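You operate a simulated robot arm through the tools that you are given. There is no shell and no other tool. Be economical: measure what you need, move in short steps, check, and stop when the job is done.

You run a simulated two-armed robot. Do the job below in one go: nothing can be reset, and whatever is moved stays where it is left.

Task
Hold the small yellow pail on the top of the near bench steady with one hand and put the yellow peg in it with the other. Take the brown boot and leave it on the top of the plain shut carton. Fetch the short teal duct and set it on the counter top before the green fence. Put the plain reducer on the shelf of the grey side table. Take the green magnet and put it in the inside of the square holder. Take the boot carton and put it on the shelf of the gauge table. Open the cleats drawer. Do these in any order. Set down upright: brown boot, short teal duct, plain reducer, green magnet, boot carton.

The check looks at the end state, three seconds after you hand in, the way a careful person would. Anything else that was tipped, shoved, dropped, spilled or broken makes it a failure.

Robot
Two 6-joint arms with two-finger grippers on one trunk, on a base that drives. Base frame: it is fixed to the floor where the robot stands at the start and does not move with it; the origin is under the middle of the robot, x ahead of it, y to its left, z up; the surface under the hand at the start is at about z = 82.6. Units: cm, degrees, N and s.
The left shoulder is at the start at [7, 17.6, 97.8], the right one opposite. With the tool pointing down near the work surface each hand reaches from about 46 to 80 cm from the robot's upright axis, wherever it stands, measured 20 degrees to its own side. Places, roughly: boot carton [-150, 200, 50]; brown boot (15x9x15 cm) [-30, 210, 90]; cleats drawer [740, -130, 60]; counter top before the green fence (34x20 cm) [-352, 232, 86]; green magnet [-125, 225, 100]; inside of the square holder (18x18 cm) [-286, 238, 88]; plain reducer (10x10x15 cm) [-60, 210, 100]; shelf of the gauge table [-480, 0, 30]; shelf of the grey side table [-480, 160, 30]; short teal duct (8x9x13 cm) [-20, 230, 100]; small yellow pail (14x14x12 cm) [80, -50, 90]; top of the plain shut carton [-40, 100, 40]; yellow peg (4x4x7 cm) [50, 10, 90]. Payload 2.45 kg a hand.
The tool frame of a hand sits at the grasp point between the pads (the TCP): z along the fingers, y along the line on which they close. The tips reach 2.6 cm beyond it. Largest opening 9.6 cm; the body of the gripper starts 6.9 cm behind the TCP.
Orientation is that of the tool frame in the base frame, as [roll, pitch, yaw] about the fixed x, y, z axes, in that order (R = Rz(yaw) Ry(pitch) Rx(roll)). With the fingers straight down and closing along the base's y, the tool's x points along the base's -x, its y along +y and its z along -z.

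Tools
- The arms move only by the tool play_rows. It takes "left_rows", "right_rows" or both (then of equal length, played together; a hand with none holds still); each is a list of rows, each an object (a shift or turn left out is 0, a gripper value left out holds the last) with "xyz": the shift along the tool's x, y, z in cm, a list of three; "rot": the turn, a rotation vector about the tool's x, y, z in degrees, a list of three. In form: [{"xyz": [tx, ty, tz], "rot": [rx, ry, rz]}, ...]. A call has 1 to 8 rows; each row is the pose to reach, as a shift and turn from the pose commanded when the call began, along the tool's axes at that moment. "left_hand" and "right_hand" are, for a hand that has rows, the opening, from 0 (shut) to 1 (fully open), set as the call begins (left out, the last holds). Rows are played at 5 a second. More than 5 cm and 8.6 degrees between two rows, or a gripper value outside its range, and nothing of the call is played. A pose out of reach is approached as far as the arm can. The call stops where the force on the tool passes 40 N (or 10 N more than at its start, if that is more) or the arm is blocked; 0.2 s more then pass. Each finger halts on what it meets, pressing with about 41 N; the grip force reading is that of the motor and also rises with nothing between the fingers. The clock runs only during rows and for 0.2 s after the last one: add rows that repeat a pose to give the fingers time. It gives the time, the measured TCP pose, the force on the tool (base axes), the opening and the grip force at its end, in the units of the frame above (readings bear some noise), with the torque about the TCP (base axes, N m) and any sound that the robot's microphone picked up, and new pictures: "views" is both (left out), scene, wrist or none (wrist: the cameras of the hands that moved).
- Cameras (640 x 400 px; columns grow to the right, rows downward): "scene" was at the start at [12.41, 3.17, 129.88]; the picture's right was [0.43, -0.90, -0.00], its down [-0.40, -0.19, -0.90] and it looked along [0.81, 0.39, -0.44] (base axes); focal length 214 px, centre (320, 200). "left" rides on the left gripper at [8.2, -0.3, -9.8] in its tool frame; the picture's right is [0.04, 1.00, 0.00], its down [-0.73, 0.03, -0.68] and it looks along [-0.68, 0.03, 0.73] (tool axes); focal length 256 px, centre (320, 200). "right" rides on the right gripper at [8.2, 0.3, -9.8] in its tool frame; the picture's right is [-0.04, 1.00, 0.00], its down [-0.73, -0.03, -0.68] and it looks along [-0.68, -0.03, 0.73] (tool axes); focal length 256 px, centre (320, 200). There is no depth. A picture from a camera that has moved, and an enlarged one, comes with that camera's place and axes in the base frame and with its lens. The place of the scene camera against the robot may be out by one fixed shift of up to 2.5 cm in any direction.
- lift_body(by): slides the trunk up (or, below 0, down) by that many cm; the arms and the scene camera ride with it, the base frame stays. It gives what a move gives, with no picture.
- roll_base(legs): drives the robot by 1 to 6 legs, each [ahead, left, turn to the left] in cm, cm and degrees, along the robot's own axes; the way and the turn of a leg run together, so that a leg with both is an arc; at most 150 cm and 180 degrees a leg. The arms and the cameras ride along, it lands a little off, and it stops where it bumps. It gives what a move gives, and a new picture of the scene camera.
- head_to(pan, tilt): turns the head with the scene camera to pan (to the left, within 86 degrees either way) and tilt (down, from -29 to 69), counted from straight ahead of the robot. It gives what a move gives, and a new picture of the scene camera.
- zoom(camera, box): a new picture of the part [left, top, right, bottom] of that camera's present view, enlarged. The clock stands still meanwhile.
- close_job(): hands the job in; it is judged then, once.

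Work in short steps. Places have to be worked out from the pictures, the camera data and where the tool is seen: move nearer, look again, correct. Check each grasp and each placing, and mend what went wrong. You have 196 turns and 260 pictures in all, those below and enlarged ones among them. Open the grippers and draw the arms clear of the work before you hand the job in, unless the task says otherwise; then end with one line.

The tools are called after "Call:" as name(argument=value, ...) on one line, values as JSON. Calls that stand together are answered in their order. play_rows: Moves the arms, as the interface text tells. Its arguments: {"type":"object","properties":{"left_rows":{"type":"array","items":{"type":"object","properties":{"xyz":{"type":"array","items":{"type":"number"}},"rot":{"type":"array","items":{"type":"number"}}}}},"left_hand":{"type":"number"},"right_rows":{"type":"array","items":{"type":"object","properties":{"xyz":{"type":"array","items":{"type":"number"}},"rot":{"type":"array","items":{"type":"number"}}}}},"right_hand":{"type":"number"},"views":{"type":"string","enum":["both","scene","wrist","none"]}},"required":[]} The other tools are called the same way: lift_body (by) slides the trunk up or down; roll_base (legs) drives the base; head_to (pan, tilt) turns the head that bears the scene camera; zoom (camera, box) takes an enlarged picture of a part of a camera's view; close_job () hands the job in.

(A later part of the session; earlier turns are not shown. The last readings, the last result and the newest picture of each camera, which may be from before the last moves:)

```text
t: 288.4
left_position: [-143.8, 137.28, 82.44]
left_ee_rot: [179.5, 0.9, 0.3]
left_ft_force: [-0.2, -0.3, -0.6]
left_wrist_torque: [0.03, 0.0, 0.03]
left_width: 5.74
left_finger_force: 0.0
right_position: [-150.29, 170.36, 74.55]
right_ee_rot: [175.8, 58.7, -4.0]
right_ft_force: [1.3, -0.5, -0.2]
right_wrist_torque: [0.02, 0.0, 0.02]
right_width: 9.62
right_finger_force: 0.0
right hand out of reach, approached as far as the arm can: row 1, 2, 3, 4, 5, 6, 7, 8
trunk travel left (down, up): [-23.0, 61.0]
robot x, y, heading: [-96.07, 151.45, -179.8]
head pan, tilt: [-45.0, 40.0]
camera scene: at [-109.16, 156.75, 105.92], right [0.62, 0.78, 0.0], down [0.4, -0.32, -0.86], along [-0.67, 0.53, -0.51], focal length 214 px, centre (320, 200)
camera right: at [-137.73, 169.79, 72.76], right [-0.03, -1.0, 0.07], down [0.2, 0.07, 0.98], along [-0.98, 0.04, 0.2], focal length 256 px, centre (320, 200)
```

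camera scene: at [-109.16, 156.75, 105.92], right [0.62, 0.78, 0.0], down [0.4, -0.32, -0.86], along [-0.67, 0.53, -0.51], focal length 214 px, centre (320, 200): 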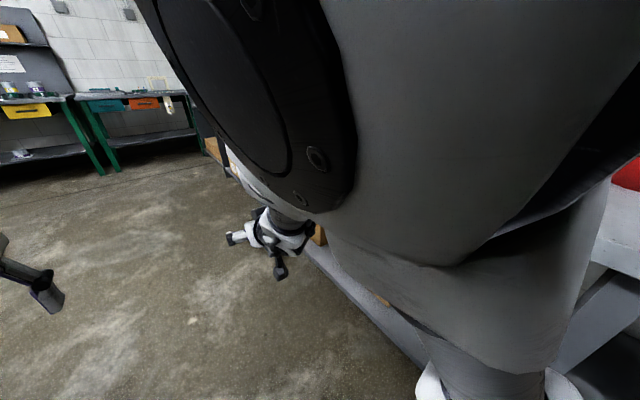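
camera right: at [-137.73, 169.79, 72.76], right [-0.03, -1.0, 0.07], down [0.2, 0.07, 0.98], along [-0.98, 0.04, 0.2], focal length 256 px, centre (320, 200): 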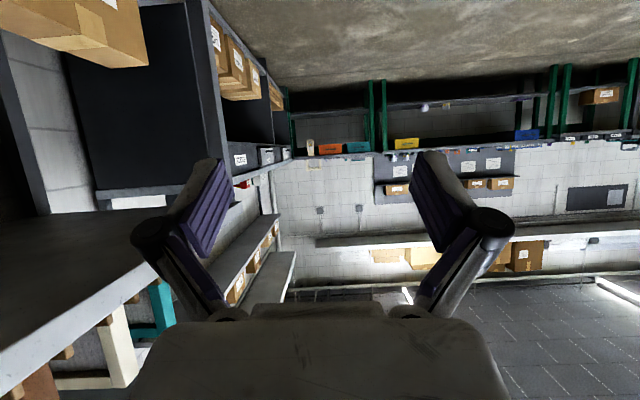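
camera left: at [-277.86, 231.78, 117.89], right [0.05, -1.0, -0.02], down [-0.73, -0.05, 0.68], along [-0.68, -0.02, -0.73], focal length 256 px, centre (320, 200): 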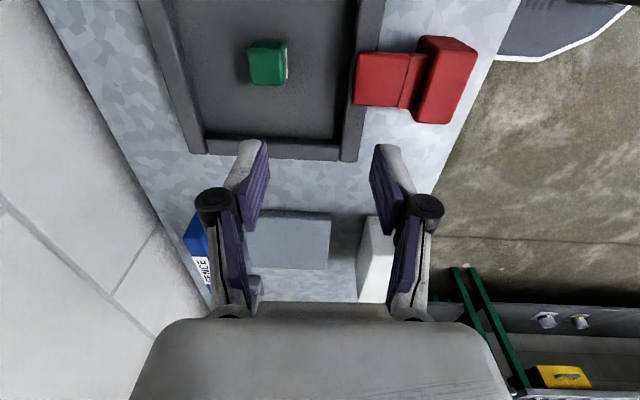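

The tilt works. I shift the base back 10 cm, and then move the right hand lower and toward the shelf opening.

Call:
roll_base(legs=[[-10, 0, 0]])

Call:
play_rows(right_rows=[{"xyz": [3, -2, -2]}, {"xyz": [6, -4, -4]}, {"xyz": [9, -6, -6]}, {"xyz": [12, -8.5, -7.5]}, {"xyz": [15, -11, -8]}], views="both")

```text
t: 289.5
left_position: [-133.61, 137.38, 82.55]
left_ee_rot: [179.8, 1.0, 0.5]
left_ft_force: [0.6, 0.1, 0.1]
left_wrist_torque: [-0.01, 0.03, 0.01]
left_width: 5.76
left_finger_force: 0.1
right_position: [-140.31, 170.29, 74.63]
right_ee_rot: [175.8, 58.8, -4.1]
right_ft_force: [0.4, 0.1, 0.9]
right_wrist_torque: [0.0, -0.05, 0.0]
right_width: 9.62
right_finger_force: 0.0
trunk travel left (down, up): [-23.0, 61.0]
robot x, y, heading: [-86.29, 152.08, -179.9]
head pan, tilt: [-45.0, 40.0]
camera scene: at [-98.98, 156.82, 105.91], right [0.63, 0.78, 0.0], down [0.4, -0.32, -0.86], along [-0.67, 0.54, -0.52], focal length 214 px, centre (320, 200)
```

scene: 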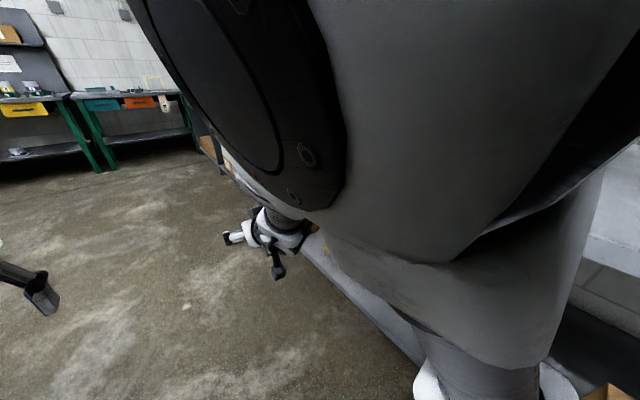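

```text
t: 290.7
left_position: [-133.68, 137.27, 82.4]
left_ee_rot: [179.6, 0.9, 0.5]
left_ft_force: [-0.3, 0.5, -0.6]
left_wrist_torque: [0.0, -0.01, -0.01]
left_width: 5.77
left_finger_force: 0.1
right_position: [-136.79, 170.96, 72.01]
right_ee_rot: [170.9, 57.2, -8.4]
right_ft_force: [0.7, 0.2, 0.4]
right_wrist_torque: [0.01, -0.01, 0.01]
right_width: 9.61
right_finger_force: 0.1
right hand out of reach, approached as far as the arm can: row 1, 2, 3, 4, 5
trunk travel left (down, up): [-23.0, 61.0]
robot x, y, heading: [-86.16, 151.97, -180.1]
head pan, tilt: [-45.0, 40.0]
camera scene: at [-98.86, 156.85, 105.36], right [0.64, 0.76, 0.0], down [0.43, -0.36, -0.82], along [-0.63, 0.53, -0.57], focal length 214 px, centre (320, 200)
camera right: at [-124.12, 170.26, 70.5], right [-0.03, -0.99, 0.12], down [0.18, 0.11, 0.98], along [-0.98, 0.06, 0.17], focal length 256 px, centre (320, 200)
```

scene: 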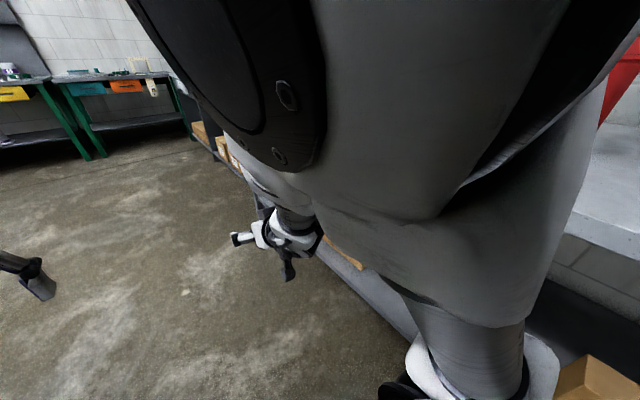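
right: 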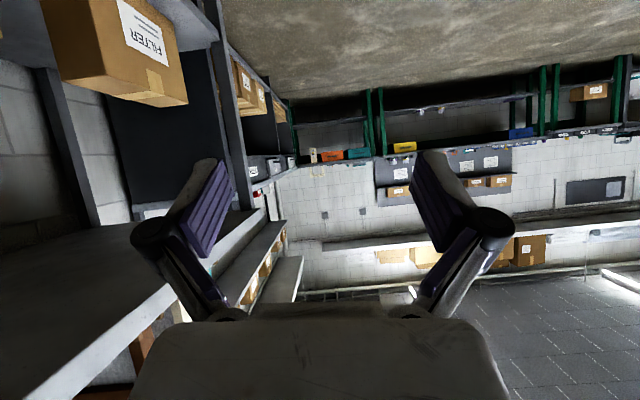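

The hand is at its inner limit; moving sideways toward the table should free it. I move it +14 cm in y.

Call:
play_rows(right_rows=[{"xyz": [0, -4, 0]}, {"xyz": [0, -8, 0]}, {"xyz": [0, -12, 0]}, {"xyz": [0, -14, 0]}, {"xyz": [0, -14, 0]}], views="wrist")

```text
t: 291.9
left_position: [-133.8, 137.32, 82.4]
left_ee_rot: [179.6, 0.9, 0.4]
left_ft_force: [0.2, 0.2, 0.1]
left_wrist_torque: [-0.01, -0.02, -0.02]
left_width: 5.75
left_finger_force: 0.0
right_position: [-136.89, 170.91, 72.08]
right_ee_rot: [170.8, 57.1, -8.5]
right_ft_force: [0.4, 0.2, -0.3]
right_wrist_torque: [0.02, -0.01, 0.03]
right_width: 9.61
right_finger_force: 0.1
right hand out of reach, approached as far as the arm can: row 1, 2, 3, 4, 5
trunk travel left (down, up): [-23.0, 61.0]
robot x, y, heading: [-86.32, 151.83, -180.1]
head pan, tilt: [-45.0, 40.0]
camera right: at [-124.12, 170.26, 70.5], right [-0.03, -0.99, 0.12], down [0.18, 0.11, 0.98], along [-0.98, 0.06, 0.17], focal length 256 px, centre (320, 200)
```

right: 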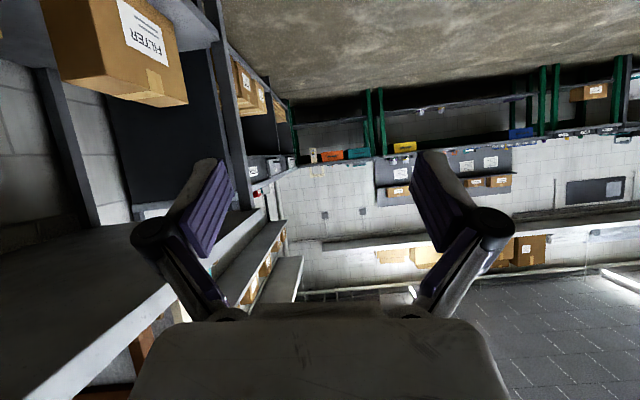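

I extend the hand forward along its axis first, and then go sideways.

Call:
play_rows(right_rows=[{"xyz": [-0.2, -0.1, 4.5]}, {"xyz": [-0.4, -0.2, 9]}, {"xyz": [-0.6, -0.4, 13]}, {"xyz": [-0.8, -0.5, 16]}, {"xyz": [-1.2, -5, 15.8]}, {"xyz": [-1.5, -9, 15.7]}, {"xyz": [-1.9, -14, 15.5]}, {"xyz": [-1.9, -14, 15.5]}], views="wrist")

```text
refused: row 7 steps farther than a row can; nothing moved
```

Call:
play_rows(right_rows=[{"xyz": [-0.2, -0.1, 4.5]}, {"xyz": [-0.4, -0.2, 9]}, {"xyz": [-0.6, -0.4, 13]}, {"xyz": [-0.8, -0.5, 16]}, {"xyz": [-1.2, -5, 15.8]}, {"xyz": [-1.5, -9, 15.7]}, {"xyz": [-1.9, -13, 15.5]}, {"xyz": [-1.9, -13, 15.5]}], views="wrist")

```text
t: 293.7
left_position: [-133.71, 137.31, 82.44]
left_ee_rot: [179.6, 0.9, 0.4]
left_ft_force: [-0.9, -0.2, 0.1]
left_wrist_torque: [-0.02, 0.0, -0.01]
left_width: 5.76
left_finger_force: 0.2
right_position: [-155.14, 179.68, 66.41]
right_ee_rot: [170.4, 57.4, -4.3]
right_ft_force: [0.0, 0.0, 0.0]
right_wrist_torque: [0.01, 0.01, -0.02]
right_width: 9.6
right_finger_force: 0.0
right hand out of reach, approached as far as the arm can: row 1, 2, 3, 4, 5, 6, 7, 8
trunk travel left (down, up): [-23.0, 61.0]
robot x, y, heading: [-86.26, 151.86, -180.1]
head pan, tilt: [-45.0, 40.0]
camera right: at [-142.58, 179.9, 64.86], right [0.04, -0.99, 0.12], down [0.17, 0.13, 0.98], along [-0.98, -0.02, 0.18], focal length 256 px, centre (320, 200)
```

right: 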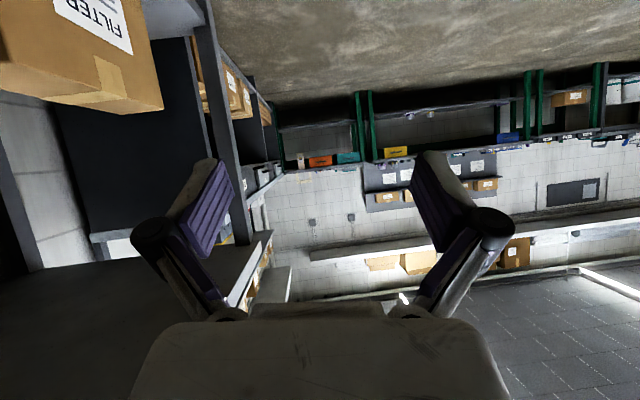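

Sideways reach in this pose is poor. New plan: face the table, push the carton's right end inward so it turns its narrow end to the front, then grip that end. First I un-tilt and retract the right hand.

Call:
play_rows(right_rows=[{"xyz": [0, 1, -2], "rot": [0, 8, 0]}, {"xyz": [0, 2, -4], "rot": [0, 16, 0]}, {"xyz": [0, 4, -6], "rot": [0, 24, 0]}, {"xyz": [0, 6, -8], "rot": [0, 32, 0]}, {"xyz": [0, 8, -10], "rot": [0, 40, 0]}, {"xyz": [0, 10, -12], "rot": [0, 48, 0]}, {"xyz": [0, 11, -14], "rot": [0, 56, 0]}, {"xyz": [0, 11, -14], "rot": [0, 57.4, 0]}], views="none")

Call:
lift_body(by=40)

Call:
roll_base(legs=[[58, 8, 0]])

```text
t: 295.5
left_position: [-133.82, 137.39, 82.44]
left_ee_rot: [179.6, 0.9, 0.4]
left_ft_force: [0.5, 0.3, 0.6]
left_wrist_torque: [-0.03, 0.0, 0.02]
left_width: 5.78
left_finger_force: 0.0
right_position: [-142.67, 170.09, 74.56]
right_ee_rot: [175.0, 0.2, 3.6]
right_ft_force: [0.4, -0.1, 0.8]
right_wrist_torque: [0.04, -0.01, 0.0]
right_width: 9.61
right_finger_force: 0.0
right hand out of reach, approached as far as the arm can: row 2, 3
trunk travel left (down, up): [-23.0, 61.0]
robot x, y, heading: [-86.05, 151.86, -179.9]
head pan, tilt: [-45.0, 40.0]
```

```text
t: 299.3
left_position: [-133.84, 137.37, 122.52]
left_ee_rot: [179.6, 0.9, 0.3]
left_ft_force: [-0.2, 1.2, 0.2]
left_wrist_torque: [0.0, 0.02, -0.03]
left_width: 5.75
left_finger_force: 0.0
right_position: [-142.64, 169.99, 114.65]
right_ee_rot: [174.8, 0.3, 3.7]
right_ft_force: [-0.4, -0.1, -0.7]
right_wrist_torque: [0.01, -0.01, 0.03]
right_width: 9.61
right_finger_force: 0.0
trunk travel left (down, up): [-63.0, 21.0]
robot x, y, heading: [-86.08, 152.07, -179.9]
head pan, tilt: [-45.0, 40.0]
```

```text
t: 302.7
left_position: [-191.89, 129.41, 122.34]
left_ee_rot: [179.5, 0.9, 0.3]
left_ft_force: [0.5, -0.2, -0.2]
left_wrist_torque: [-0.01, -0.03, -0.01]
left_width: 5.75
left_finger_force: 0.0
right_position: [-200.81, 162.01, 114.47]
right_ee_rot: [174.7, 0.4, 3.6]
right_ft_force: [-0.1, 0.1, -0.1]
right_wrist_torque: [0.01, 0.02, -0.01]
right_width: 9.59
right_finger_force: 0.1
trunk travel left (down, up): [-63.0, 21.0]
robot x, y, heading: [-144.36, 143.91, -180.0]
head pan, tilt: [-45.0, 40.0]
camera scene: at [-156.3, 149.16, 144.53], right [0.71, 0.71, 0.0], down [0.45, -0.45, -0.77], along [-0.54, 0.54, -0.64], focal length 214 px, centre (320, 200)
```

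scene: 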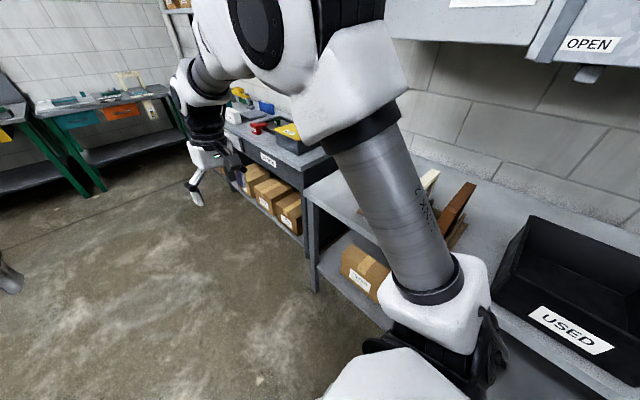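

I move 10 cm south, then turn right to face the table and shift east to x≈−127.

Call:
roll_base(legs=[[0, 11, 0], [0, 0, -90], [0, -17, 0]])

Call:
head_to(pan=15, tilt=50)

```text
t: 308.8
left_position: [-141.9, 180.49, 122.43]
left_ee_rot: [179.6, 1.0, -90.0]
left_ft_force: [-0.4, -0.3, -0.5]
left_wrist_torque: [0.02, -0.05, -0.02]
left_width: 5.78
left_finger_force: 0.0
right_position: [-109.0, 189.1, 114.69]
right_ee_rot: [174.8, 0.4, -86.5]
right_ft_force: [-0.1, -0.6, -0.7]
right_wrist_torque: [-0.01, -0.04, 0.03]
right_width: 9.6
right_finger_force: 0.0
trunk travel left (down, up): [-63.0, 21.0]
robot x, y, heading: [-127.26, 132.81, 89.6]
head pan, tilt: [-45.0, 40.0]
camera scene: at [-122.45, 143.0, 144.53], right [0.7, -0.71, 0.0], down [-0.46, -0.45, -0.77], along [0.55, 0.54, -0.64], focal length 214 px, centre (320, 200)
```

scene: 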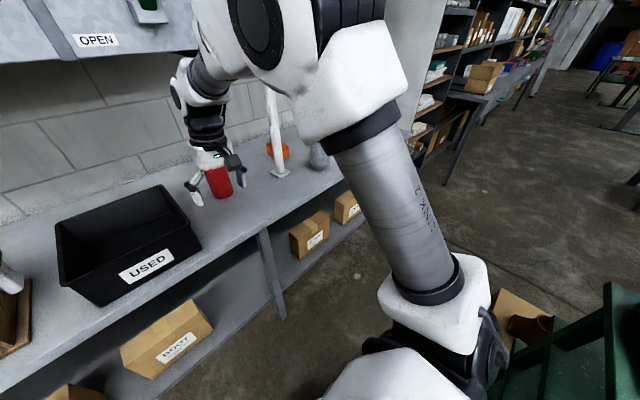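

```text
t: 310.1
left_position: [-141.78, 180.4, 122.43]
left_ee_rot: [179.7, 1.0, -90.0]
left_ft_force: [0.2, 0.8, -0.4]
left_wrist_torque: [0.0, -0.05, -0.01]
left_width: 5.78
left_finger_force: 0.1
right_position: [-109.04, 189.08, 114.59]
right_ee_rot: [174.9, 0.5, -86.6]
right_ft_force: [0.2, 0.1, -0.7]
right_wrist_torque: [-0.01, 0.02, -0.01]
right_width: 9.59
right_finger_force: 0.0
trunk travel left (down, up): [-63.0, 21.0]
robot x, y, heading: [-127.29, 132.74, 89.6]
head pan, tilt: [15.0, 50.0]
camera scene: at [-130.24, 144.48, 143.11], right [0.97, 0.25, 0.0], down [0.19, -0.74, -0.64], along [-0.16, 0.62, -0.77], focal length 214 px, centre (320, 200)
```

scene: 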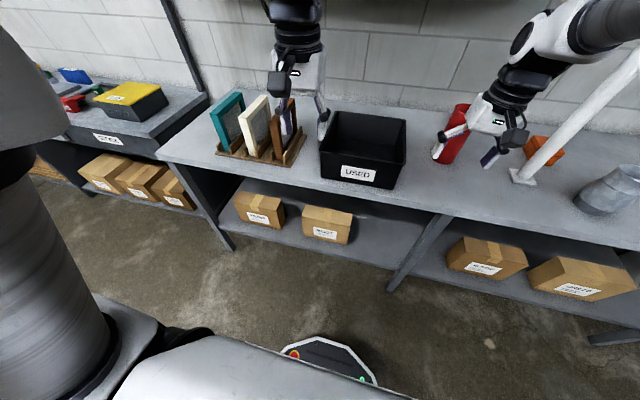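

I lower the trunk 40 cm; then tilt the left hand forward 60° (closed), approaching the carton's right end.

Call:
lift_body(by=-40)

Call:
play_rows(left_rows=[{"xyz": [-1.2, -0.9, 1.6], "rot": [0, -7.5, 0]}, {"xyz": [-2.4, -1.8, 3.2], "rot": [0, -15, 0]}, {"xyz": [-3.6, -2.7, 4.8], "rot": [0, -22.5, 0]}, {"xyz": [-4.8, -3.6, 6.4], "rot": [0, -30, 0]}, {"xyz": [-6, -4.5, 8], "rot": [0, -37.5, 0]}, {"xyz": [-7.2, -5.4, 9.6], "rot": [0, -45, 0]}, {"xyz": [-8.4, -6.3, 11.2], "rot": [0, -52.5, 0]}, {"xyz": [-9.6, -7.2, 12.8], "rot": [0, -60, 0]}], left_hand=0, views="both")

```text
t: 313.9
left_position: [-141.84, 180.39, 82.4]
left_ee_rot: [179.6, 0.9, -90.1]
left_ft_force: [0.4, -0.1, 0.6]
left_wrist_torque: [0.01, -0.01, 0.01]
left_width: 5.75
left_finger_force: 0.0
right_position: [-109.05, 189.1, 74.49]
right_ee_rot: [174.7, 0.5, -86.6]
right_ft_force: [0.5, 0.2, -0.4]
right_wrist_torque: [-0.01, -0.01, 0.01]
right_width: 9.58
right_finger_force: 0.2
trunk travel left (down, up): [-23.0, 61.0]
robot x, y, heading: [-127.56, 132.53, 89.3]
head pan, tilt: [15.0, 50.0]
```

```text
t: 315.7
left_position: [-143.47, 192.69, 74.38]
left_ee_rot: [-173.3, 58.9, -85.2]
left_ft_force: [-0.1, -0.2, 0.3]
left_wrist_torque: [0.02, 0.03, 0.01]
left_width: 0.0
left_finger_force: 28.5
left hand out of reach, approached as far as the arm can: row 1, 2, 3, 4, 5, 6, 7, 8
right_position: [-108.84, 188.98, 74.68]
right_ee_rot: [174.8, 0.5, -86.6]
right_ft_force: [0.0, 0.4, 0.2]
right_wrist_torque: [0.08, -0.01, -0.03]
right_width: 9.62
right_finger_force: 0.0
trunk travel left (down, up): [-23.0, 61.0]
robot x, y, heading: [-127.19, 132.73, 89.7]
head pan, tilt: [15.0, 50.0]
camera scene: at [-130.25, 144.37, 103.12], right [0.97, 0.25, 0.0], down [0.19, -0.74, -0.64], along [-0.16, 0.62, -0.77], focal length 214 px, centre (320, 200)
camera left: at [-143.07, 180.18, 72.39], right [-1.0, 0.0, -0.09], down [-0.09, -0.2, 0.97], along [-0.02, 0.98, 0.2], focal length 256 px, centre (320, 200)
```

scene: 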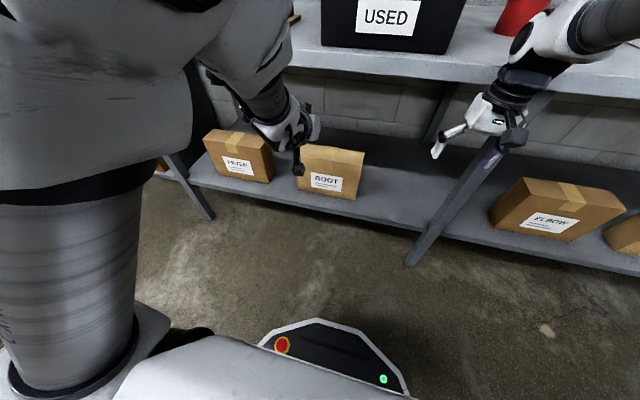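
left: 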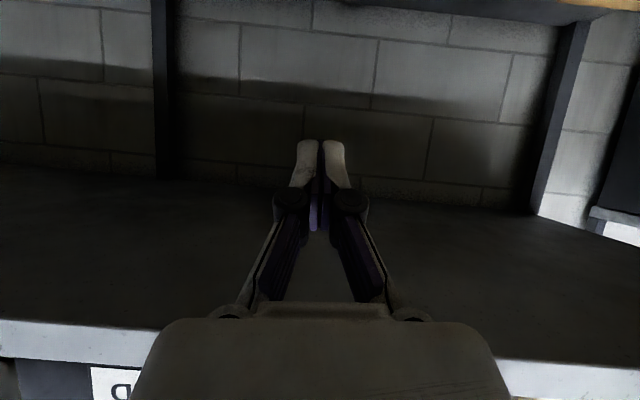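

The tilted hand works here. I zoom to triangulate the carton from this second viewpoint.

Call:
zoom(camera="scene", box=[190, 110, 430, 250])

```text
2.67 times, centred on (310, 180) of scene
camera zoom: at [-130.25, 144.37, 103.12], right [0.97, 0.25, 0.0], down [0.19, -0.74, -0.64], along [-0.16, 0.62, -0.77], focal length 572 px, centre (347, 253)
```

zoom: 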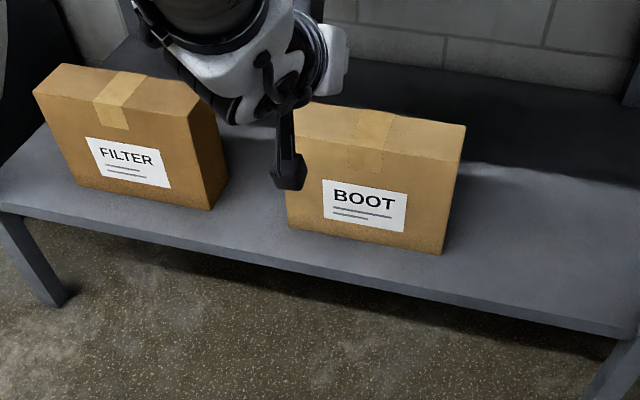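

Triangulated: carton x −156…−130, y 205.5–213.5, z 32–52; shelf front y≈197. I retract the right hand a bit, lower the trunk, and shift the base right 8 cm.

Call:
play_rows(right_rows=[{"xyz": [4, -2, -3]}, {"xyz": [7, -4, -6]}, {"xyz": [7, -4, -10]}], views="none")

Call:
lift_body(by=-21)

Call:
roll_base(legs=[[0, -8, 0]])

Call:
play_rows(left_rows=[{"xyz": [2, 0, 3]}, {"xyz": [4.5, 0, 5]}, {"xyz": [7, 0, 7]}, {"xyz": [7, 0, 7]}], views="both")

```text
refused: row 1 steps farther than a row can; nothing moved
```

```text
t: 318.0
left_position: [-143.28, 192.9, 52.9]
left_ee_rot: [-173.0, 58.5, -85.0]
left_ft_force: [0.4, 0.2, 0.2]
left_wrist_torque: [0.0, 0.02, 0.04]
left_width: 0.0
left_finger_force: 28.4
right_position: [-108.95, 189.17, 53.64]
right_ee_rot: [174.8, 0.6, -86.7]
right_ft_force: [0.4, -0.4, 0.2]
right_wrist_torque: [-0.02, 0.0, 0.02]
right_width: 9.61
right_finger_force: 0.1
trunk travel left (down, up): [-2.0, 82.0]
robot x, y, heading: [-127.36, 132.8, 89.4]
head pan, tilt: [15.0, 50.0]
```

```text
t: 319.0
left_position: [-135.24, 192.83, 52.8]
left_ee_rot: [-173.0, 58.5, -85.1]
left_ft_force: [0.4, 0.0, 0.0]
left_wrist_torque: [0.02, 0.01, 0.02]
left_width: 0.0
left_finger_force: 29.1
right_position: [-101.02, 188.99, 53.81]
right_ee_rot: [174.8, 0.4, -86.6]
right_ft_force: [-0.2, -0.6, -0.6]
right_wrist_torque: [-0.02, -0.01, 0.03]
right_width: 9.62
right_finger_force: 0.0
trunk travel left (down, up): [-2.0, 82.0]
robot x, y, heading: [-119.44, 132.41, 89.3]
head pan, tilt: [15.0, 50.0]
camera scene: at [-122.29, 144.42, 82.11], right [0.97, 0.25, 0.0], down [0.19, -0.74, -0.64], along [-0.16, 0.62, -0.77], focal length 214 px, centre (320, 200)
```

scene: 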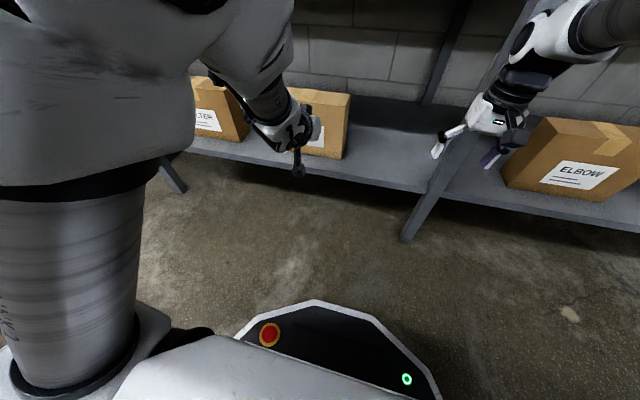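

```text
t: 320.0
left_position: [-134.08, 194.84, 49.91]
left_ee_rot: [-165.2, 56.6, -78.8]
left_ft_force: [1.2, -0.1, 0.8]
left_wrist_torque: [0.0, 0.04, -0.01]
left_width: 0.02
left_finger_force: 28.4
left hand out of reach, approached as far as the arm can: row 1, 2, 3, 4
right_position: [-101.03, 189.0, 53.64]
right_ee_rot: [174.8, 0.5, -86.8]
right_ft_force: [0.0, -0.3, -0.1]
right_wrist_torque: [-0.02, -0.01, 0.0]
right_width: 9.6
right_finger_force: 0.1
trunk travel left (down, up): [-2.0, 82.0]
robot x, y, heading: [-119.3, 132.91, 89.6]
head pan, tilt: [15.0, 50.0]
camera scene: at [-122.29, 144.42, 82.11], right [0.97, 0.25, 0.0], down [0.19, -0.74, -0.64], along [-0.16, 0.62, -0.77], focal length 214 px, centre (320, 200)
camera left: at [-133.73, 182.25, 48.4], right [-0.98, 0.0, -0.17], down [-0.17, -0.17, 0.97], along [-0.03, 0.98, 0.17], focal length 256 px, centre (320, 200)
```

scene: 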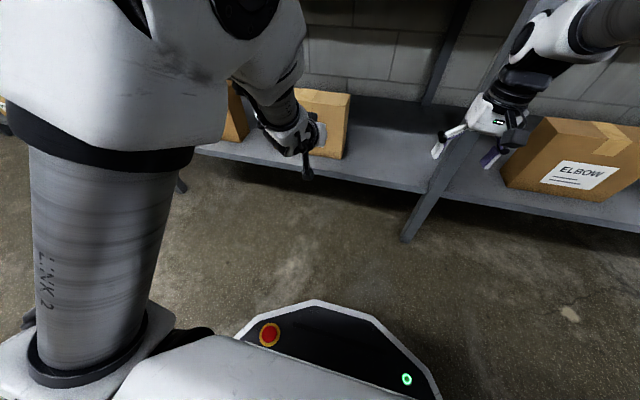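
left: 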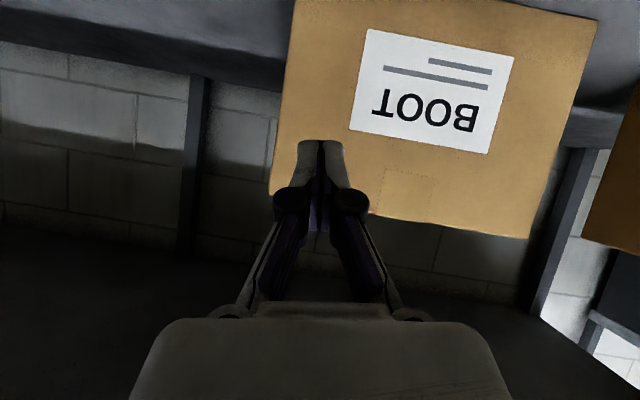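

The wrist view confirms the carton's position. My finger is too high, so I back the base 10 cm and extend the arm lower.

Call:
roll_base(legs=[[-10, 0, 0]])

Call:
play_rows(left_rows=[{"xyz": [1.2, 0, 3.2]}, {"xyz": [2.4, 0, 6.4]}, {"xyz": [3.6, 0, 9.6]}, {"xyz": [4.8, 0, 12.7]}, {"xyz": [6, 0, 13]}, {"xyz": [6, 0, 13]}], views="wrist")

```text
t: 321.2
left_position: [-134.67, 184.9, 49.44]
left_ee_rot: [-165.3, 55.9, -78.6]
left_ft_force: [-0.3, 0.4, -0.3]
left_wrist_torque: [-0.01, -0.05, -0.09]
left_width: 0.01
left_finger_force: 28.4
right_position: [-101.63, 179.34, 53.52]
right_ee_rot: [174.8, 0.5, -86.5]
right_ft_force: [-0.4, 0.9, -1.0]
right_wrist_torque: [-0.02, -0.07, 0.02]
right_width: 9.61
right_finger_force: 0.1
trunk travel left (down, up): [-2.0, 82.0]
robot x, y, heading: [-119.86, 122.81, 89.9]
head pan, tilt: [15.0, 50.0]
camera scene: at [-122.75, 134.62, 82.11], right [0.97, 0.26, 0.0], down [0.2, -0.74, -0.64], along [-0.16, 0.62, -0.77], focal length 214 px, centre (320, 200)
```

scene: 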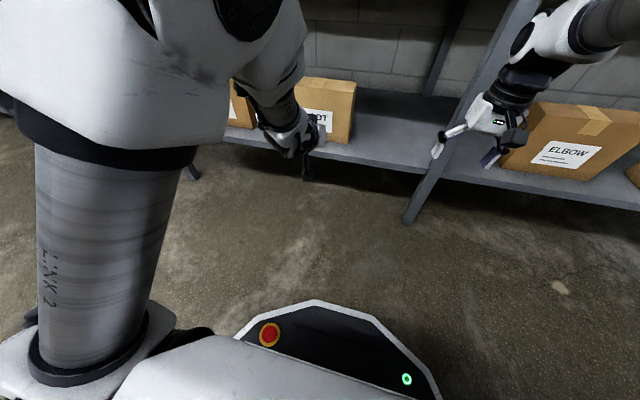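

```text
t: 322.6
left_position: [-134.84, 194.42, 40.52]
left_ee_rot: [-162.9, 53.3, -80.1]
left_ft_force: [0.0, 0.7, 0.2]
left_wrist_torque: [-0.02, -0.01, 0.0]
left_width: 0.0
left_finger_force: 28.3
left hand out of reach, approached as far as the arm can: row 1, 2, 3, 4, 5, 6
right_position: [-101.46, 179.35, 53.64]
right_ee_rot: [174.7, 0.4, -86.5]
right_ft_force: [0.1, -0.5, 0.1]
right_wrist_torque: [0.01, 0.0, 0.03]
right_width: 9.61
right_finger_force: 0.1
trunk travel left (down, up): [-2.0, 82.0]
robot x, y, heading: [-120.07, 122.73, 89.5]
head pan, tilt: [15.0, 50.0]
camera left: at [-135.25, 181.63, 39.73], right [-0.98, 0.04, -0.21], down [-0.21, -0.11, 0.97], along [0.02, 0.99, 0.12], focal length 256 px, centre (320, 200)
```

left: 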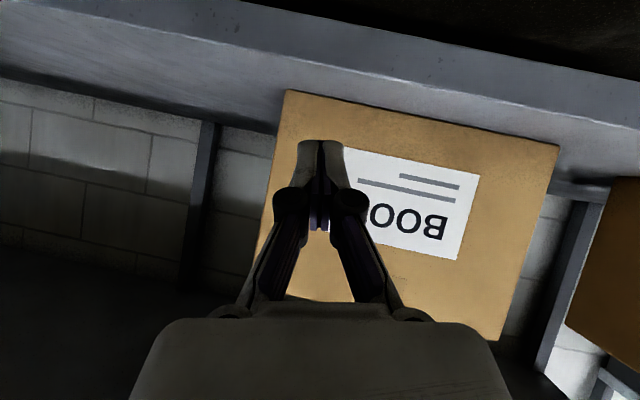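

The finger is at z≈40 and 3 cm inside the right edge. I push by driving the base forward 15 cm.

Call:
roll_base(legs=[[15, 0, 0]])

Call:
zoom(camera="left", box=[0, 0, 640, 400])

```text
t: 324.0
left_position: [-134.78, 208.82, 40.55]
left_ee_rot: [-162.9, 53.2, -80.1]
left_ft_force: [-1.3, 0.2, 0.1]
left_wrist_torque: [-0.01, -0.03, 0.02]
left_width: 0.0
left_finger_force: 28.1
right_position: [-101.44, 193.65, 53.55]
right_ee_rot: [174.8, -0.2, -86.5]
right_ft_force: [-0.8, -3.4, -0.7]
right_wrist_torque: [0.36, -0.04, -0.07]
right_width: 9.61
right_finger_force: 0.0
trunk travel left (down, up): [-2.0, 82.0]
robot x, y, heading: [-119.8, 137.95, 89.6]
head pan, tilt: [15.0, 50.0]
stopped in leg 1: the force on the tool passed its limit at 66 N (the readings are from after the stop); the commanded pose is now the measured one
camera scene: at [-122.7, 149.19, 82.11], right [0.97, 0.26, 0.0], down [0.2, -0.74, -0.64], along [-0.16, 0.62, -0.77], focal length 214 px, centre (320, 200)
```

scene: 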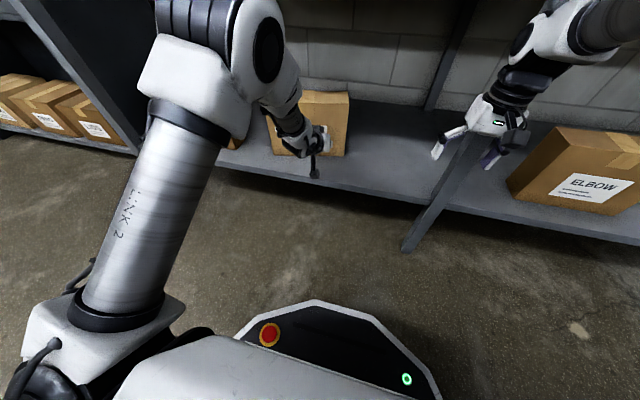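

```text
1.00 times, centred on (320, 200) of left (not enlarged: the box is as wide or as high as the picture)
camera zoom: at [-135.18, 196.19, 39.73], right [-0.98, 0.04, -0.21], down [-0.21, -0.11, 0.97], along [0.02, 0.99, 0.12], focal length 256 px, centre (320, 200)
```

zoom: 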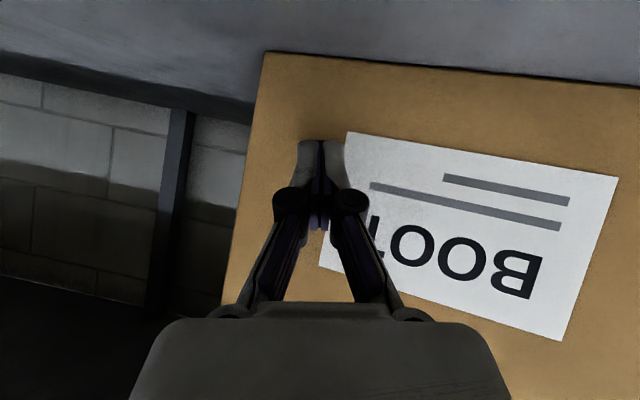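

The right hand touched the table's leg, which stopped the drive. I back off 4 cm and retract the right hand away from the leg.

Call:
roll_base(legs=[[-4, 0, 0]])

Call:
play_rows(right_rows=[{"xyz": [3, 2, 0]}, {"xyz": [6, 4, 0]}, {"xyz": [9, 6, 0]}, {"xyz": [11, 6, -3]}, {"xyz": [11, 6, -3]}], views="none")

Call:
roll_base(legs=[[12, 0, 0]])

Call:
zoom(camera="left", box=[0, 0, 640, 400])

```text
t: 324.9
left_position: [-134.86, 204.84, 40.61]
left_ee_rot: [-162.9, 53.1, -80.0]
left_ft_force: [-0.1, 0.2, 0.1]
left_wrist_torque: [0.01, -0.02, 0.02]
left_width: 0.04
left_finger_force: 28.9
right_position: [-101.45, 189.6, 53.55]
right_ee_rot: [174.9, -0.3, -86.5]
right_ft_force: [0.7, 0.2, -0.7]
right_wrist_torque: [0.01, -0.01, 0.02]
right_width: 9.6
right_finger_force: 0.1
trunk travel left (down, up): [-2.0, 82.0]
robot x, y, heading: [-119.67, 133.55, 89.8]
head pan, tilt: [15.0, 50.0]
camera scene: at [-122.71, 145.2, 82.11], right [0.97, 0.26, 0.0], down [0.2, -0.74, -0.64], along [-0.16, 0.62, -0.77], focal length 214 px, centre (320, 200)
```

scene: 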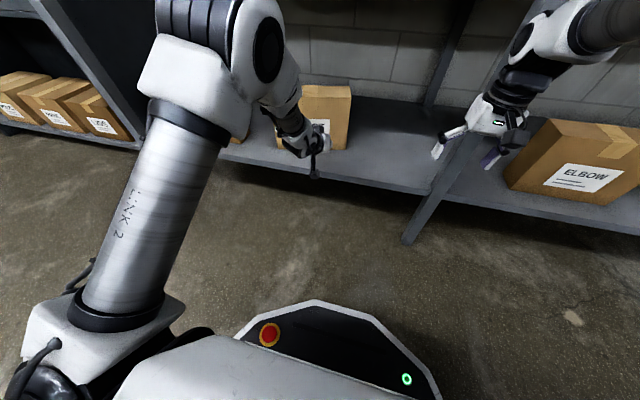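

```text
t: 326.1
left_position: [-134.8, 204.86, 40.46]
left_ee_rot: [-162.9, 53.3, -80.0]
left_ft_force: [0.8, -0.2, -0.1]
left_wrist_torque: [0.01, 0.0, -0.03]
left_width: 0.02
left_finger_force: 27.9
right_position: [-106.43, 179.14, 56.94]
right_ee_rot: [174.8, -0.4, -86.5]
right_ft_force: [-0.1, -0.1, 0.4]
right_wrist_torque: [-0.01, 0.03, 0.0]
right_width: 9.6
right_finger_force: 0.1
right hand out of reach, approached as far as the arm can: row 4, 5
trunk travel left (down, up): [-2.0, 82.0]
robot x, y, heading: [-119.83, 133.63, 89.8]
head pan, tilt: [15.0, 50.0]
```

```text
t: 327.4
left_position: [-134.81, 217.01, 40.51]
left_ee_rot: [-162.9, 53.2, -79.9]
left_ft_force: [0.0, 0.5, -0.1]
left_wrist_torque: [0.04, -0.01, 0.03]
left_width: 0.0
left_finger_force: 28.5
right_position: [-106.49, 191.05, 56.8]
right_ee_rot: [174.8, -0.4, -86.5]
right_ft_force: [-0.8, -0.9, 1.3]
right_wrist_torque: [-0.01, 0.01, 0.0]
right_width: 9.59
right_finger_force: 0.0
trunk travel left (down, up): [-2.0, 82.0]
robot x, y, heading: [-119.64, 145.48, 89.8]
head pan, tilt: [15.0, 50.0]
camera scene: at [-122.68, 157.26, 82.1], right [0.97, 0.26, 0.0], down [0.2, -0.74, -0.64], along [-0.16, 0.62, -0.77], focal length 214 px, centre (320, 200)
```

scene: 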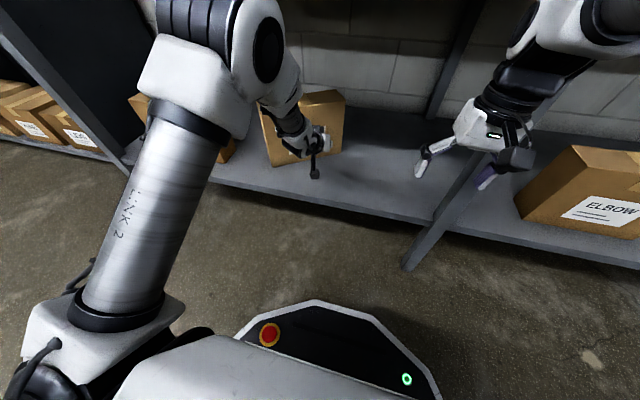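

```text
1.00 times, centred on (320, 200) of left (not enlarged: the box is as wide or as high as the picture)
camera zoom: at [-135.18, 204.24, 39.71], right [-0.98, 0.04, -0.21], down [-0.21, -0.11, 0.97], along [0.02, 0.99, 0.12], focal length 256 px, centre (320, 200)
```

zoom: 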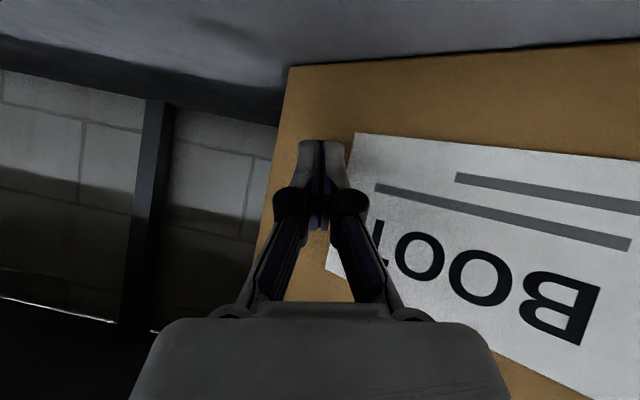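

The carton is rotating. I continue with the arm along an arc (inward and to the left).

Call:
play_rows(left_rows=[{"xyz": [-2.5, 2.2, 2.9]}, {"xyz": [-5.1, 4.4, 5.8]}, {"xyz": [-6.9, 7, 7.5]}, {"xyz": [-8.6, 9.7, 9.1]}, {"xyz": [-9.5, 12.2, 9.5]}, {"xyz": [-10.3, 14.7, 9.9]}, {"xyz": [-10.3, 14.7, 9.9]}], views="both")

```text
t: 328.9
left_position: [-149.11, 231.86, 40.54]
left_ee_rot: [-162.9, 53.2, -79.9]
left_ft_force: [1.5, -0.6, 0.3]
left_wrist_torque: [-0.02, 0.05, 0.04]
left_width: 0.0
left_finger_force: 29.0
right_position: [-106.43, 191.21, 56.86]
right_ee_rot: [174.8, -0.4, -86.5]
right_ft_force: [-0.1, -0.1, 0.0]
right_wrist_torque: [0.0, 0.02, 0.03]
right_width: 9.61
right_finger_force: 0.0
trunk travel left (down, up): [-2.0, 82.0]
robot x, y, heading: [-120.2, 145.78, 89.7]
head pan, tilt: [15.0, 50.0]
camera scene: at [-122.69, 157.26, 82.1], right [0.97, 0.26, 0.0], down [0.2, -0.74, -0.64], along [-0.16, 0.62, -0.77], focal length 214 px, centre (320, 200)
camera left: at [-149.31, 219.19, 39.76], right [-0.98, 0.04, -0.21], down [-0.21, -0.11, 0.97], along [0.02, 0.99, 0.12], focal length 256 px, centre (320, 200)
```

scene: 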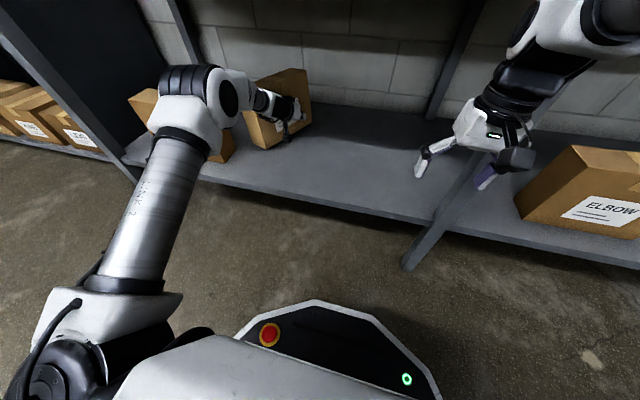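
left: 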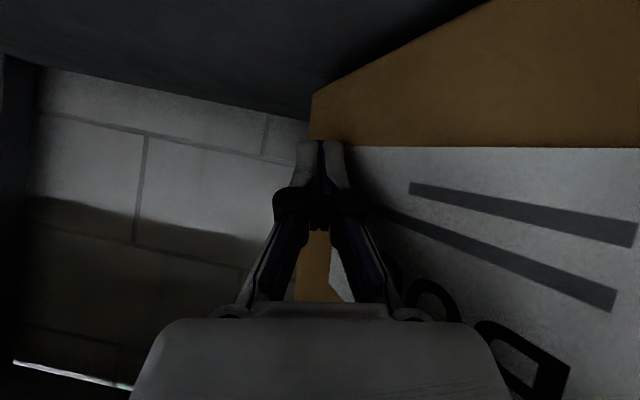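

The carton has turned considerably. I draw the hand back and look.

Call:
play_rows(left_rows=[{"xyz": [1, -4, -2]}, {"xyz": [2, -8, -5]}, {"xyz": [3, -10, -9.5]}, {"xyz": [4, -11, -14]}, {"xyz": [6, -11, -18]}, {"xyz": [8, -11, -22]}], views="none")

Call:
head_to(pan=25, tilt=40)

Call:
zoom(camera="left", box=[0, 0, 640, 400])

```text
refused: row 2 steps farther than a row can; nothing moved
```

```text
t: 329.7
left_position: [-149.01, 231.84, 40.52]
left_ee_rot: [-162.8, 53.3, -80.0]
left_ft_force: [0.6, -1.5, -0.1]
left_wrist_torque: [0.07, -0.01, 0.04]
left_width: 0.0
left_finger_force: 28.3
right_position: [-106.5, 191.19, 56.8]
right_ee_rot: [174.8, -0.3, -86.5]
right_ft_force: [0.1, 1.0, -1.2]
right_wrist_torque: [-0.03, -0.02, -0.01]
right_width: 9.62
right_finger_force: 0.0
trunk travel left (down, up): [-2.0, 82.0]
robot x, y, heading: [-119.91, 145.7, 89.6]
head pan, tilt: [25.0, 40.0]
camera scene: at [-124.28, 157.53, 83.52], right [0.91, 0.42, 0.0], down [0.27, -0.58, -0.77], along [-0.32, 0.69, -0.64], focal length 214 px, centre (320, 200)
```

scene: 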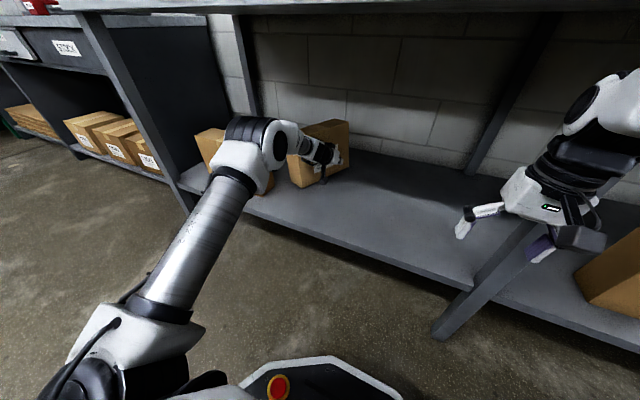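

```text
1.00 times, centred on (320, 200) of left (not enlarged: the box is as wide or as high as the picture)
camera zoom: at [-149.28, 219.17, 39.76], right [-0.98, 0.04, -0.21], down [-0.21, -0.11, 0.97], along [0.02, 0.99, 0.12], focal length 256 px, centre (320, 200)
```

zoom: 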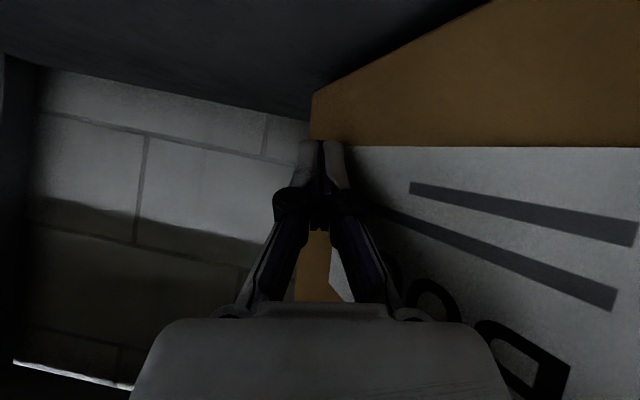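

Call:
play_rows(left_rows=[{"xyz": [0.85, -2.5, -0.4]}, {"xyz": [1.7, -5, -0.8]}, {"xyz": [3.4, -7.7, -2.4]}, {"xyz": [5.2, -10.3, -4.1]}, {"xyz": [7.7, -12.5, -7]}, {"xyz": [10.3, -14.7, -9.9]}, {"xyz": [10.3, -17, -14]}, {"xyz": [9, -20, -17]}], views="none")

Call:
zoom(camera="scene", box=[150, 80, 450, 260])

```text
t: 331.5
left_position: [-132.25, 211.83, 46.3]
left_ee_rot: [-159.5, 52.2, -75.9]
left_ft_force: [0.0, 0.2, 0.6]
left_wrist_torque: [-0.01, 0.0, 0.02]
left_width: 0.02
left_finger_force: 28.7
right_position: [-106.38, 191.12, 56.76]
right_ee_rot: [174.8, -0.3, -86.5]
right_ft_force: [-0.2, 0.2, -0.3]
right_wrist_torque: [0.04, -0.01, 0.02]
right_width: 9.6
right_finger_force: 0.0
trunk travel left (down, up): [-2.0, 82.0]
robot x, y, heading: [-119.91, 145.62, 90.1]
head pan, tilt: [25.0, 40.0]
```

```text
2.13 times, centred on (300, 170) of scene
camera zoom: at [-124.31, 157.5, 83.53], right [0.91, 0.42, 0.0], down [0.27, -0.58, -0.77], along [-0.32, 0.7, -0.64], focal length 458 px, centre (363, 264)
```

zoom: 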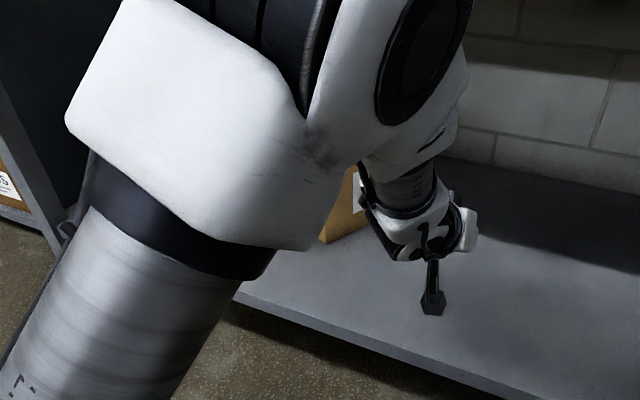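

I back the base 16 cm and shift left 12 cm so the wrist camera sees the turned carton from the front.

Call:
roll_base(legs=[[-18, 0, 0], [0, 14, 0]])

Call:
zoom(camera="left", box=[0, 0, 640, 400])

```text
t: 333.9
left_position: [-146.12, 194.11, 46.96]
left_ee_rot: [-159.6, 52.8, -75.8]
left_ft_force: [1.3, -0.3, 0.4]
left_wrist_torque: [-0.01, 0.01, 0.0]
left_width: 0.02
left_finger_force: 28.7
right_position: [-120.53, 173.29, 56.76]
right_ee_rot: [174.9, -0.2, -86.3]
right_ft_force: [-0.2, 0.3, 0.8]
right_wrist_torque: [0.0, -0.01, -0.01]
right_width: 9.59
right_finger_force: 0.1
trunk travel left (down, up): [-2.0, 82.0]
robot x, y, heading: [-133.91, 127.7, 89.7]
head pan, tilt: [25.0, 40.0]
camera scene: at [-138.29, 139.65, 83.52], right [0.91, 0.42, 0.0], down [0.27, -0.58, -0.77], along [-0.32, 0.69, -0.64], focal length 214 px, centre (320, 200)
```

scene: 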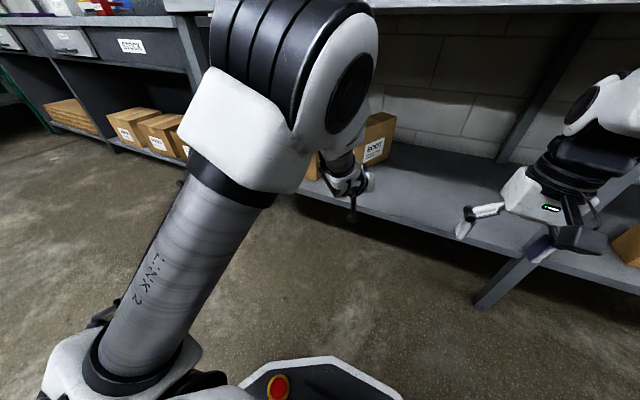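

```text
1.00 times, centred on (320, 200) of left (not enlarged: the box is as wide or as high as the picture)
camera zoom: at [-146.17, 181.38, 46.09], right [-0.97, 0.02, -0.24], down [-0.24, -0.12, 0.96], along [-0.01, 0.99, 0.12], focal length 256 px, centre (320, 200)
```

zoom: 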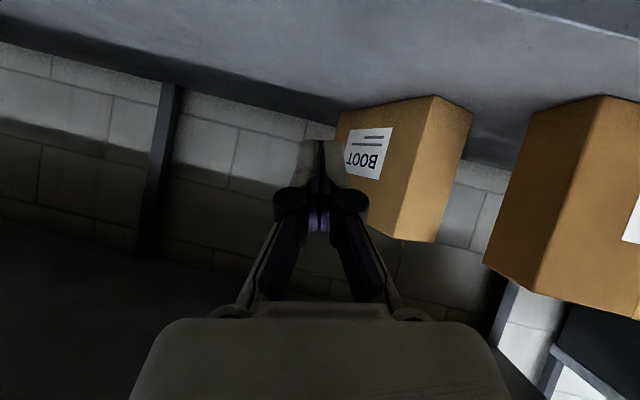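

The carton is now turned ~63°; its near end is at [-162.6, 222], a bit close to the FILTER carton for gripping. I'll push the far end further left to bring it to 90°. First the right hand goes aside to the right.

Call:
play_rows(right_rows=[{"xyz": [1.5, -4.5, 0]}, {"xyz": [3, -9, 0]}, {"xyz": [4.5, -13.5, 0]}, {"xyz": [6, -18, 0]}, {"xyz": [7.5, -22.5, 0]}, {"xyz": [9, -27, 0]}, {"xyz": [9, -27, 0]}], views="none")

Call:
roll_base(legs=[[0, -7, 0], [24, 0, 0]])

```text
t: 335.5
left_position: [-146.49, 194.15, 47.1]
left_ee_rot: [-159.1, 52.7, -75.3]
left_ft_force: [1.2, 0.1, -0.2]
left_wrist_torque: [-0.02, -0.02, -0.02]
left_width: 0.01
left_finger_force: 28.9
right_position: [-94.36, 172.02, 52.19]
right_ee_rot: [174.8, -0.4, -86.3]
right_ft_force: [-0.5, 0.4, 0.3]
right_wrist_torque: [0.03, -0.02, 0.02]
right_width: 9.61
right_finger_force: 0.1
right hand out of reach, approached as far as the arm can: row 1, 2, 3, 4, 5, 6, 7
trunk travel left (down, up): [-2.0, 82.0]
robot x, y, heading: [-133.81, 127.68, 90.0]
head pan, tilt: [25.0, 40.0]
```

```text
t: 337.9
left_position: [-139.38, 218.28, 47.02]
left_ee_rot: [-159.0, 52.7, -75.2]
left_ft_force: [0.8, 0.0, 0.2]
left_wrist_torque: [0.03, -0.03, 0.04]
left_width: 0.0
left_finger_force: 28.4
right_position: [-87.27, 196.23, 52.07]
right_ee_rot: [174.8, -0.3, -86.3]
right_ft_force: [-0.1, 0.2, 0.8]
right_wrist_torque: [-0.02, -0.02, -0.01]
right_width: 9.61
right_finger_force: 0.1
trunk travel left (down, up): [-2.0, 82.0]
robot x, y, heading: [-126.93, 152.1, 89.8]
head pan, tilt: [25.0, 40.0]
camera scene: at [-131.24, 163.75, 83.52], right [0.91, 0.42, 0.0], down [0.27, -0.58, -0.77], along [-0.32, 0.69, -0.64], focal length 214 px, centre (320, 200)
```

scene: 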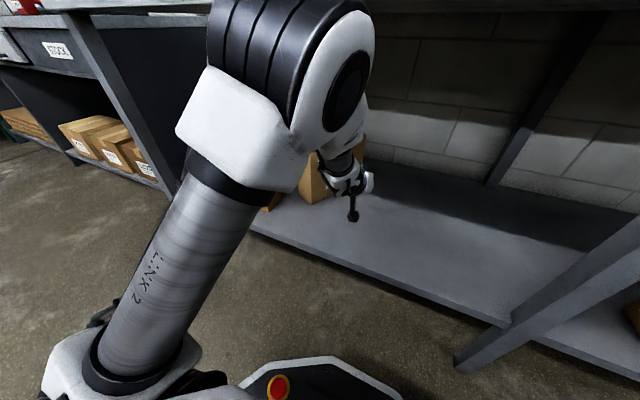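

I extend the closed left fingers beside the carton's far part and push it left.

Call:
play_rows(left_rows=[{"xyz": [-1.3, 0.8, 4]}, {"xyz": [-2.6, 1.8, 8]}, {"xyz": [-3.9, 2.9, 12]}, {"xyz": [-5.1, 3.9, 16]}, {"xyz": [-6.3, 5, 19.4]}, {"xyz": [-6.9, 9, 18.8]}, {"xyz": [-7.5, 13, 18.2]}, {"xyz": [-8.1, 16.5, 17.6]}], views="wrist")

```text
t: 339.7
left_position: [-153.99, 237.85, 39.86]
left_ee_rot: [-158.9, 52.6, -75.2]
left_ft_force: [0.5, -0.5, -0.1]
left_wrist_torque: [0.1, 0.06, 0.13]
left_width: 0.01
left_finger_force: 28.2
right_position: [-87.45, 196.17, 52.24]
right_ee_rot: [174.7, -0.4, -86.4]
right_ft_force: [-0.2, -0.1, 0.4]
right_wrist_torque: [-0.02, -0.02, 0.02]
right_width: 9.61
right_finger_force: 0.0
trunk travel left (down, up): [-2.0, 82.0]
robot x, y, heading: [-126.67, 151.86, 90.0]
head pan, tilt: [25.0, 40.0]
camera left: at [-153.87, 225.14, 39.12], right [-0.97, 0.01, -0.25], down [-0.25, -0.12, 0.96], along [-0.02, 0.99, 0.12], focal length 256 px, centre (320, 200)
```

left: 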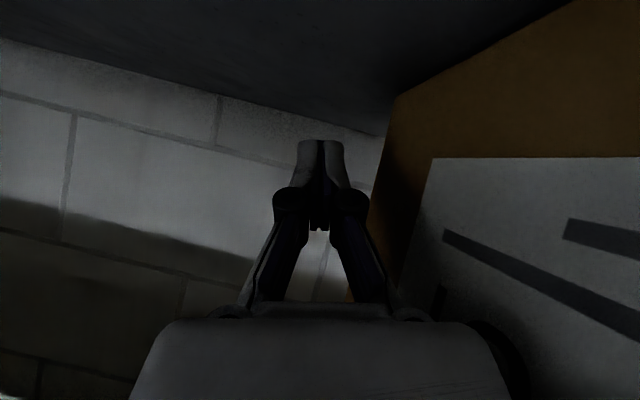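

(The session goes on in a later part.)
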